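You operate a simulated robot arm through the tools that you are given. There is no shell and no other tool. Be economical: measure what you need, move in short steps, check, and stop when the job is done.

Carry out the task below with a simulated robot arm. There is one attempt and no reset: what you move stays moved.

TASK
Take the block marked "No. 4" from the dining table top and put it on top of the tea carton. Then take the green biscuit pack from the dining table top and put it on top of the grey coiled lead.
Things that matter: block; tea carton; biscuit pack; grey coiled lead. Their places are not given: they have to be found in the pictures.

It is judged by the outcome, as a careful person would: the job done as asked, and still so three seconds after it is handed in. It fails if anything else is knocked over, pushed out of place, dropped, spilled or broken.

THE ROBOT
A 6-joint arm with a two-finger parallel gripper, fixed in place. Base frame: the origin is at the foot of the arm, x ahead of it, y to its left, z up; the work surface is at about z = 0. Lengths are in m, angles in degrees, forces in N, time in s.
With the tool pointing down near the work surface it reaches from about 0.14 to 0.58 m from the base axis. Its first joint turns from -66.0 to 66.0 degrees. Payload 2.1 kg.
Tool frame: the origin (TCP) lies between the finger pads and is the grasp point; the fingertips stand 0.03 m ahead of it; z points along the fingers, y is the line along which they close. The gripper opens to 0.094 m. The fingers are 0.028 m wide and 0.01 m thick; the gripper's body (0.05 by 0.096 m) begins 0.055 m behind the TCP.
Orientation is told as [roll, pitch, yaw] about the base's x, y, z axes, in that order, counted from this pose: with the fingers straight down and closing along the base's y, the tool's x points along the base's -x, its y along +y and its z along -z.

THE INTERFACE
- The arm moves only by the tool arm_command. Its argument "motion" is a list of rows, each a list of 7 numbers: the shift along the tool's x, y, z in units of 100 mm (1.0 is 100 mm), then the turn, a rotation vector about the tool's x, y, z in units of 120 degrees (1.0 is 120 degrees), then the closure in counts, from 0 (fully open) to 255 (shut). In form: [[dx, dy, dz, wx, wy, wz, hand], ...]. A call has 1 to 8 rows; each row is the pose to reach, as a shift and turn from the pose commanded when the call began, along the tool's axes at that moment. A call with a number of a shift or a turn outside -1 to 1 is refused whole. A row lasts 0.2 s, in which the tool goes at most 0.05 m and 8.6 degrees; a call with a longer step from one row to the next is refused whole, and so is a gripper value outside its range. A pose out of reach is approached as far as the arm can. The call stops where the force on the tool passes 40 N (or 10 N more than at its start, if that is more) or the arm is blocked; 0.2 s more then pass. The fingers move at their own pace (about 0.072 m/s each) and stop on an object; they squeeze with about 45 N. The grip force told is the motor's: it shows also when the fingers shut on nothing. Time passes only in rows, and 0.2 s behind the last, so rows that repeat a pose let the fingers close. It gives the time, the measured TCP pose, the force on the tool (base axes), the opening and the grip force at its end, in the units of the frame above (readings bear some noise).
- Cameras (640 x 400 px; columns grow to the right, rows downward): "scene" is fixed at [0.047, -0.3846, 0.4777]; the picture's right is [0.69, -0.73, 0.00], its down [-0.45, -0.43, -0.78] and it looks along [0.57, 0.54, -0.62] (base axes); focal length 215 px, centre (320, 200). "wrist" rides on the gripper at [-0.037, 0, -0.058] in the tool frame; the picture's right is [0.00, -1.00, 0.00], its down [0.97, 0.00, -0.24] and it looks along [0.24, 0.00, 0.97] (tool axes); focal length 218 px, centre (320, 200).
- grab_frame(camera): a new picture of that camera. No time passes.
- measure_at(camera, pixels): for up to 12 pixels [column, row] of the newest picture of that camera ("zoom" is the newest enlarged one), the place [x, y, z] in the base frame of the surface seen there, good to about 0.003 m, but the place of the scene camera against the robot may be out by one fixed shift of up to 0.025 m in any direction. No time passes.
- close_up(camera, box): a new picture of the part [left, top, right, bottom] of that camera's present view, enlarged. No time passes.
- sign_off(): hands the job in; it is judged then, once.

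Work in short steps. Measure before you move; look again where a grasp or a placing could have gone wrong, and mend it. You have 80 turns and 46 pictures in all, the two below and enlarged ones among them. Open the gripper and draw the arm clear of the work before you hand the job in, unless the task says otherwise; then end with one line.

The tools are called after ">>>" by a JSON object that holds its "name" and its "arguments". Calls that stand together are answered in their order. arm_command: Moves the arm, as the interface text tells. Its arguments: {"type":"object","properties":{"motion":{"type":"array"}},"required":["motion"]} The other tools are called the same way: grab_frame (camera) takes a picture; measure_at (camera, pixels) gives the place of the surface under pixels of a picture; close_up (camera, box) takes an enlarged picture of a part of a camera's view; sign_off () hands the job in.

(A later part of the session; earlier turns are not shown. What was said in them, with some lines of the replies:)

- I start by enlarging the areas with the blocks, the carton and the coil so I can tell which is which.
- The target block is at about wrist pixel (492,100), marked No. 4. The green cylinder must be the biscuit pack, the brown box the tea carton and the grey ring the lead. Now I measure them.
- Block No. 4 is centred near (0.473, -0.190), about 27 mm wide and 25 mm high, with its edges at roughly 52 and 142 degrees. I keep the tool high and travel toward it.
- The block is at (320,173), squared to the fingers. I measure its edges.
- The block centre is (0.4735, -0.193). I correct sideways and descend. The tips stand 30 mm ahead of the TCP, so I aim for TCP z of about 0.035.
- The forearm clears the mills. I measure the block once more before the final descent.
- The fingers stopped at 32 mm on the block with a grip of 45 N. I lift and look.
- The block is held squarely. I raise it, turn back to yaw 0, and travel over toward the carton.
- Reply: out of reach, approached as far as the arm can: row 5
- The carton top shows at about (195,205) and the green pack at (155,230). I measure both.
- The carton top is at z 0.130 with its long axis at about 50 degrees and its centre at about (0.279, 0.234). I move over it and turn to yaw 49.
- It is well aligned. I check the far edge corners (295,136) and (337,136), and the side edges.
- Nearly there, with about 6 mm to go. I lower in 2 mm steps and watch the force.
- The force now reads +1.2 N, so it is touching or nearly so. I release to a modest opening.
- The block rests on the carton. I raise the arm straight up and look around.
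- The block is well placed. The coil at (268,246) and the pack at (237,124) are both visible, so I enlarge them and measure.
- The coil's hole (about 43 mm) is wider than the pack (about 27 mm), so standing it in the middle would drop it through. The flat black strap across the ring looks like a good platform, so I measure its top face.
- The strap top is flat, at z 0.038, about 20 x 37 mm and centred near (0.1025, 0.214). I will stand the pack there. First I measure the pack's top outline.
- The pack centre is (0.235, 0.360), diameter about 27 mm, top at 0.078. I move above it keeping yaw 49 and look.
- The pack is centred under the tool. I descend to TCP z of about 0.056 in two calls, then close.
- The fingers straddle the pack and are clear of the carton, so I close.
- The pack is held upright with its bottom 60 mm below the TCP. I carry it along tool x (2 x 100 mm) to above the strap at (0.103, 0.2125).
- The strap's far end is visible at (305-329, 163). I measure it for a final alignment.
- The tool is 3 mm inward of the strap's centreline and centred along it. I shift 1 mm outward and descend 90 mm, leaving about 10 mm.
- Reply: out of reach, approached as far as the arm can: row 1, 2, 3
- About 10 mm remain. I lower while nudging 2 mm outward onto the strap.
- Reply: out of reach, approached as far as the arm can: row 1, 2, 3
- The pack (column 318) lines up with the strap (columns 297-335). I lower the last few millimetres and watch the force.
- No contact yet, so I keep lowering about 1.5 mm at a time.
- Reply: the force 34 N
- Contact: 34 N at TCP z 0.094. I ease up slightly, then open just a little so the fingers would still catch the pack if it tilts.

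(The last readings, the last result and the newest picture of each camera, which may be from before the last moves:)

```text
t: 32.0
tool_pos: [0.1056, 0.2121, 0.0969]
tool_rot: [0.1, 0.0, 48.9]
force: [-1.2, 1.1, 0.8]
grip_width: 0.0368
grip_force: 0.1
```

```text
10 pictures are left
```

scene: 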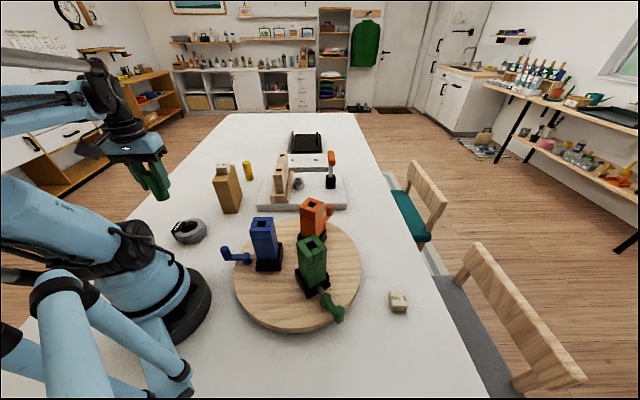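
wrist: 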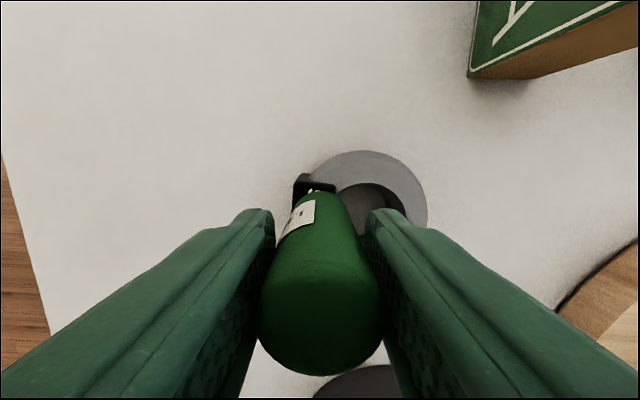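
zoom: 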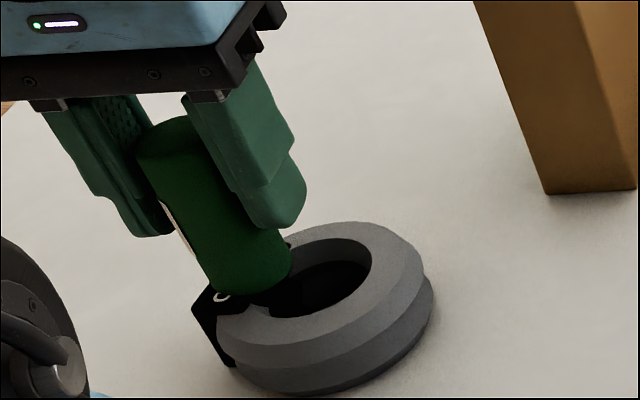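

It stands upright with gaps at the fingers. I open a bit more and compare.

>>> {"name": "arm_command", "arguments": {"motion": [[0, 0, 0, 0, 0, 0, 130], [0, 0, 0, 0, 0, 0, 115], [0, 0, 0, 0, 0, 0, 115], [0, 0, 0, 0, 0, 0, 115], [0, 0, 0, 0, 0, 0, 115]]}}

>>> {"name": "grab_frame", "arguments": {"camera": "wrist"}}

```text
t: 33.2
tool_pos: [0.1057, 0.2114, 0.0946]
tool_rot: [0.0, 0.0, 48.9]
force: [0.7, 0.4, -0.7]
grip_width: 0.0517
grip_force: 0.0
```

```text
9 pictures are left
```

wrist: 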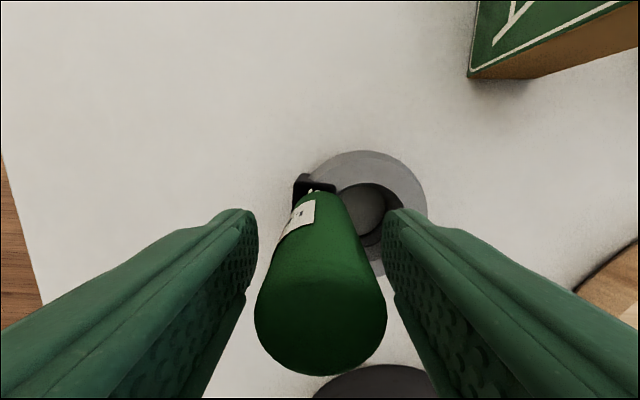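

The pack stands free and still. I open a little wider, lift straight up and look.

>>> {"name": "arm_command", "arguments": {"motion": [[0, 0, 0, 0, 0, 0, 60], [0, 0, 0, 0, 0, 0, 60], [0, 0, -0.2, 0, 0, 0, 60], [0, 0, -0.5, 0, 0, 0, 60], [0, 0, -1.0, 0, 0, 0, 60]]}}

>>> {"name": "arm_command", "arguments": {"motion": [[0, 0, -0.4, 0, 0, 0, 60], [0, 0, -0.8, 0, 0, 0, 60]]}}

>>> {"name": "close_up", "arguments": {"camera": "scene", "box": [150, 150, 270, 250]}}

>>> {"name": "grab_frame", "arguments": {"camera": "wrist"}}

```text
t: 34.4
tool_pos: [0.1047, 0.2109, 0.1968]
tool_rot: [-0.1, 0.1, 48.9]
force: [1.0, 0.7, -0.1]
grip_width: 0.0719
grip_force: 0.0
```

```text
t: 35.0
tool_pos: [0.1063, 0.212, 0.2767]
tool_rot: [-0.1, 0.1, 48.8]
force: [-0.1, 0.7, -0.3]
grip_width: 0.072
grip_force: 0.1
```

```text
4.00 times, centred on (210, 200) of scene
```

zoom: 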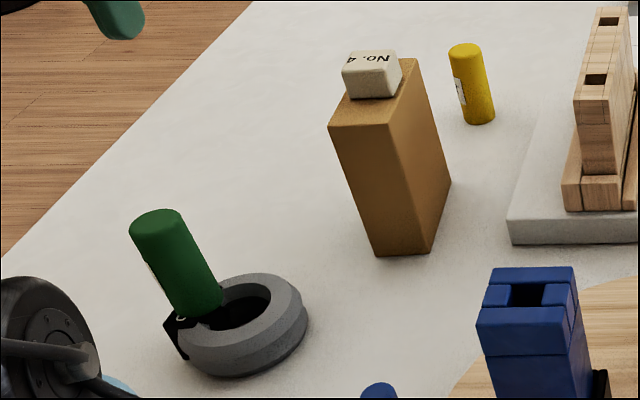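

```text
7 pictures are left
```

wrist: 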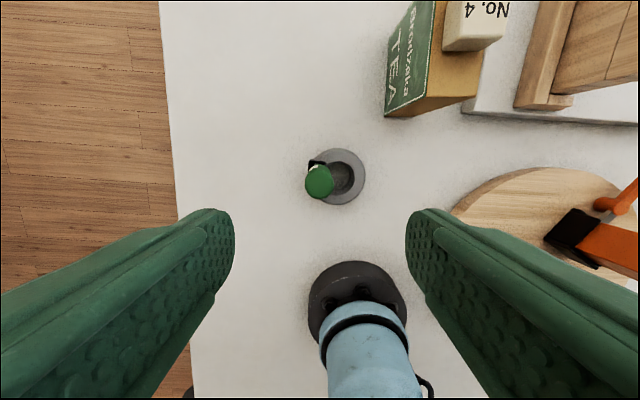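

The pack stands on the coil. I check that it is upright by measuring its top, and confirm it holds over time by moving the arm clear.

>>> {"name": "measure_at", "arguments": {"camera": "wrist", "pixels": [[319, 181], [309, 181], [329, 181], [319, 171], [319, 193]]}}

>>> {"name": "arm_command", "arguments": {"motion": [[-0.3, -0.2, -0.1, 0, 0, 0, 60], [-0.6, -0.4, -0.2, 0, 0, 0, 60], [-0.8, -0.7, -0.2, 0, 0, 0, 60], [-0.8, -0.7, -0.2, 0, 0, 0, 60], [-0.8, -0.7, -0.2, 0, 0, 0, 60], [-0.8, -0.7, -0.2, 0, 0, 0, 60], [-0.8, -0.7, -0.2, 0, 0, 0, 60], [-0.8, -0.7, -0.2, 0, 0, 0, 0]]}}

>>> {"name": "grab_frame", "arguments": {"camera": "scene"}}

```text
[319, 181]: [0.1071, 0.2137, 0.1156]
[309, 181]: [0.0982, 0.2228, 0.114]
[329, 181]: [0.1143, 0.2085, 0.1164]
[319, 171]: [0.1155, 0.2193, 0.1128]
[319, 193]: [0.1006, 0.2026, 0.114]
```

```text
t: 36.8
tool_pos: [0.2107, 0.2292, 0.2947]
tool_rot: [-0.1, 0.0, 48.9]
force: [-0.4, 0.0, -0.2]
grip_width: 0.0939
grip_force: 0.1
```

```text
6 pictures are left
```

scene: 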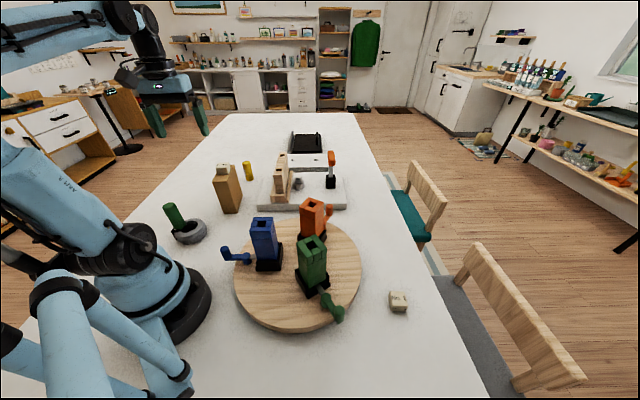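

The pack is upright, with its top level at z of about 0.115. Both objects are stable, nothing else has moved, and the arm is clear with the gripper open.

>>> {"name": "sign_off", "arguments": {}}

```text
The job is handed in.
```

The block marked "No. 4" is on top of the tea carton. The green biscuit pack stands upright on the grey coiled lead, resting on its black strap because the centre hole is wider than the pack.
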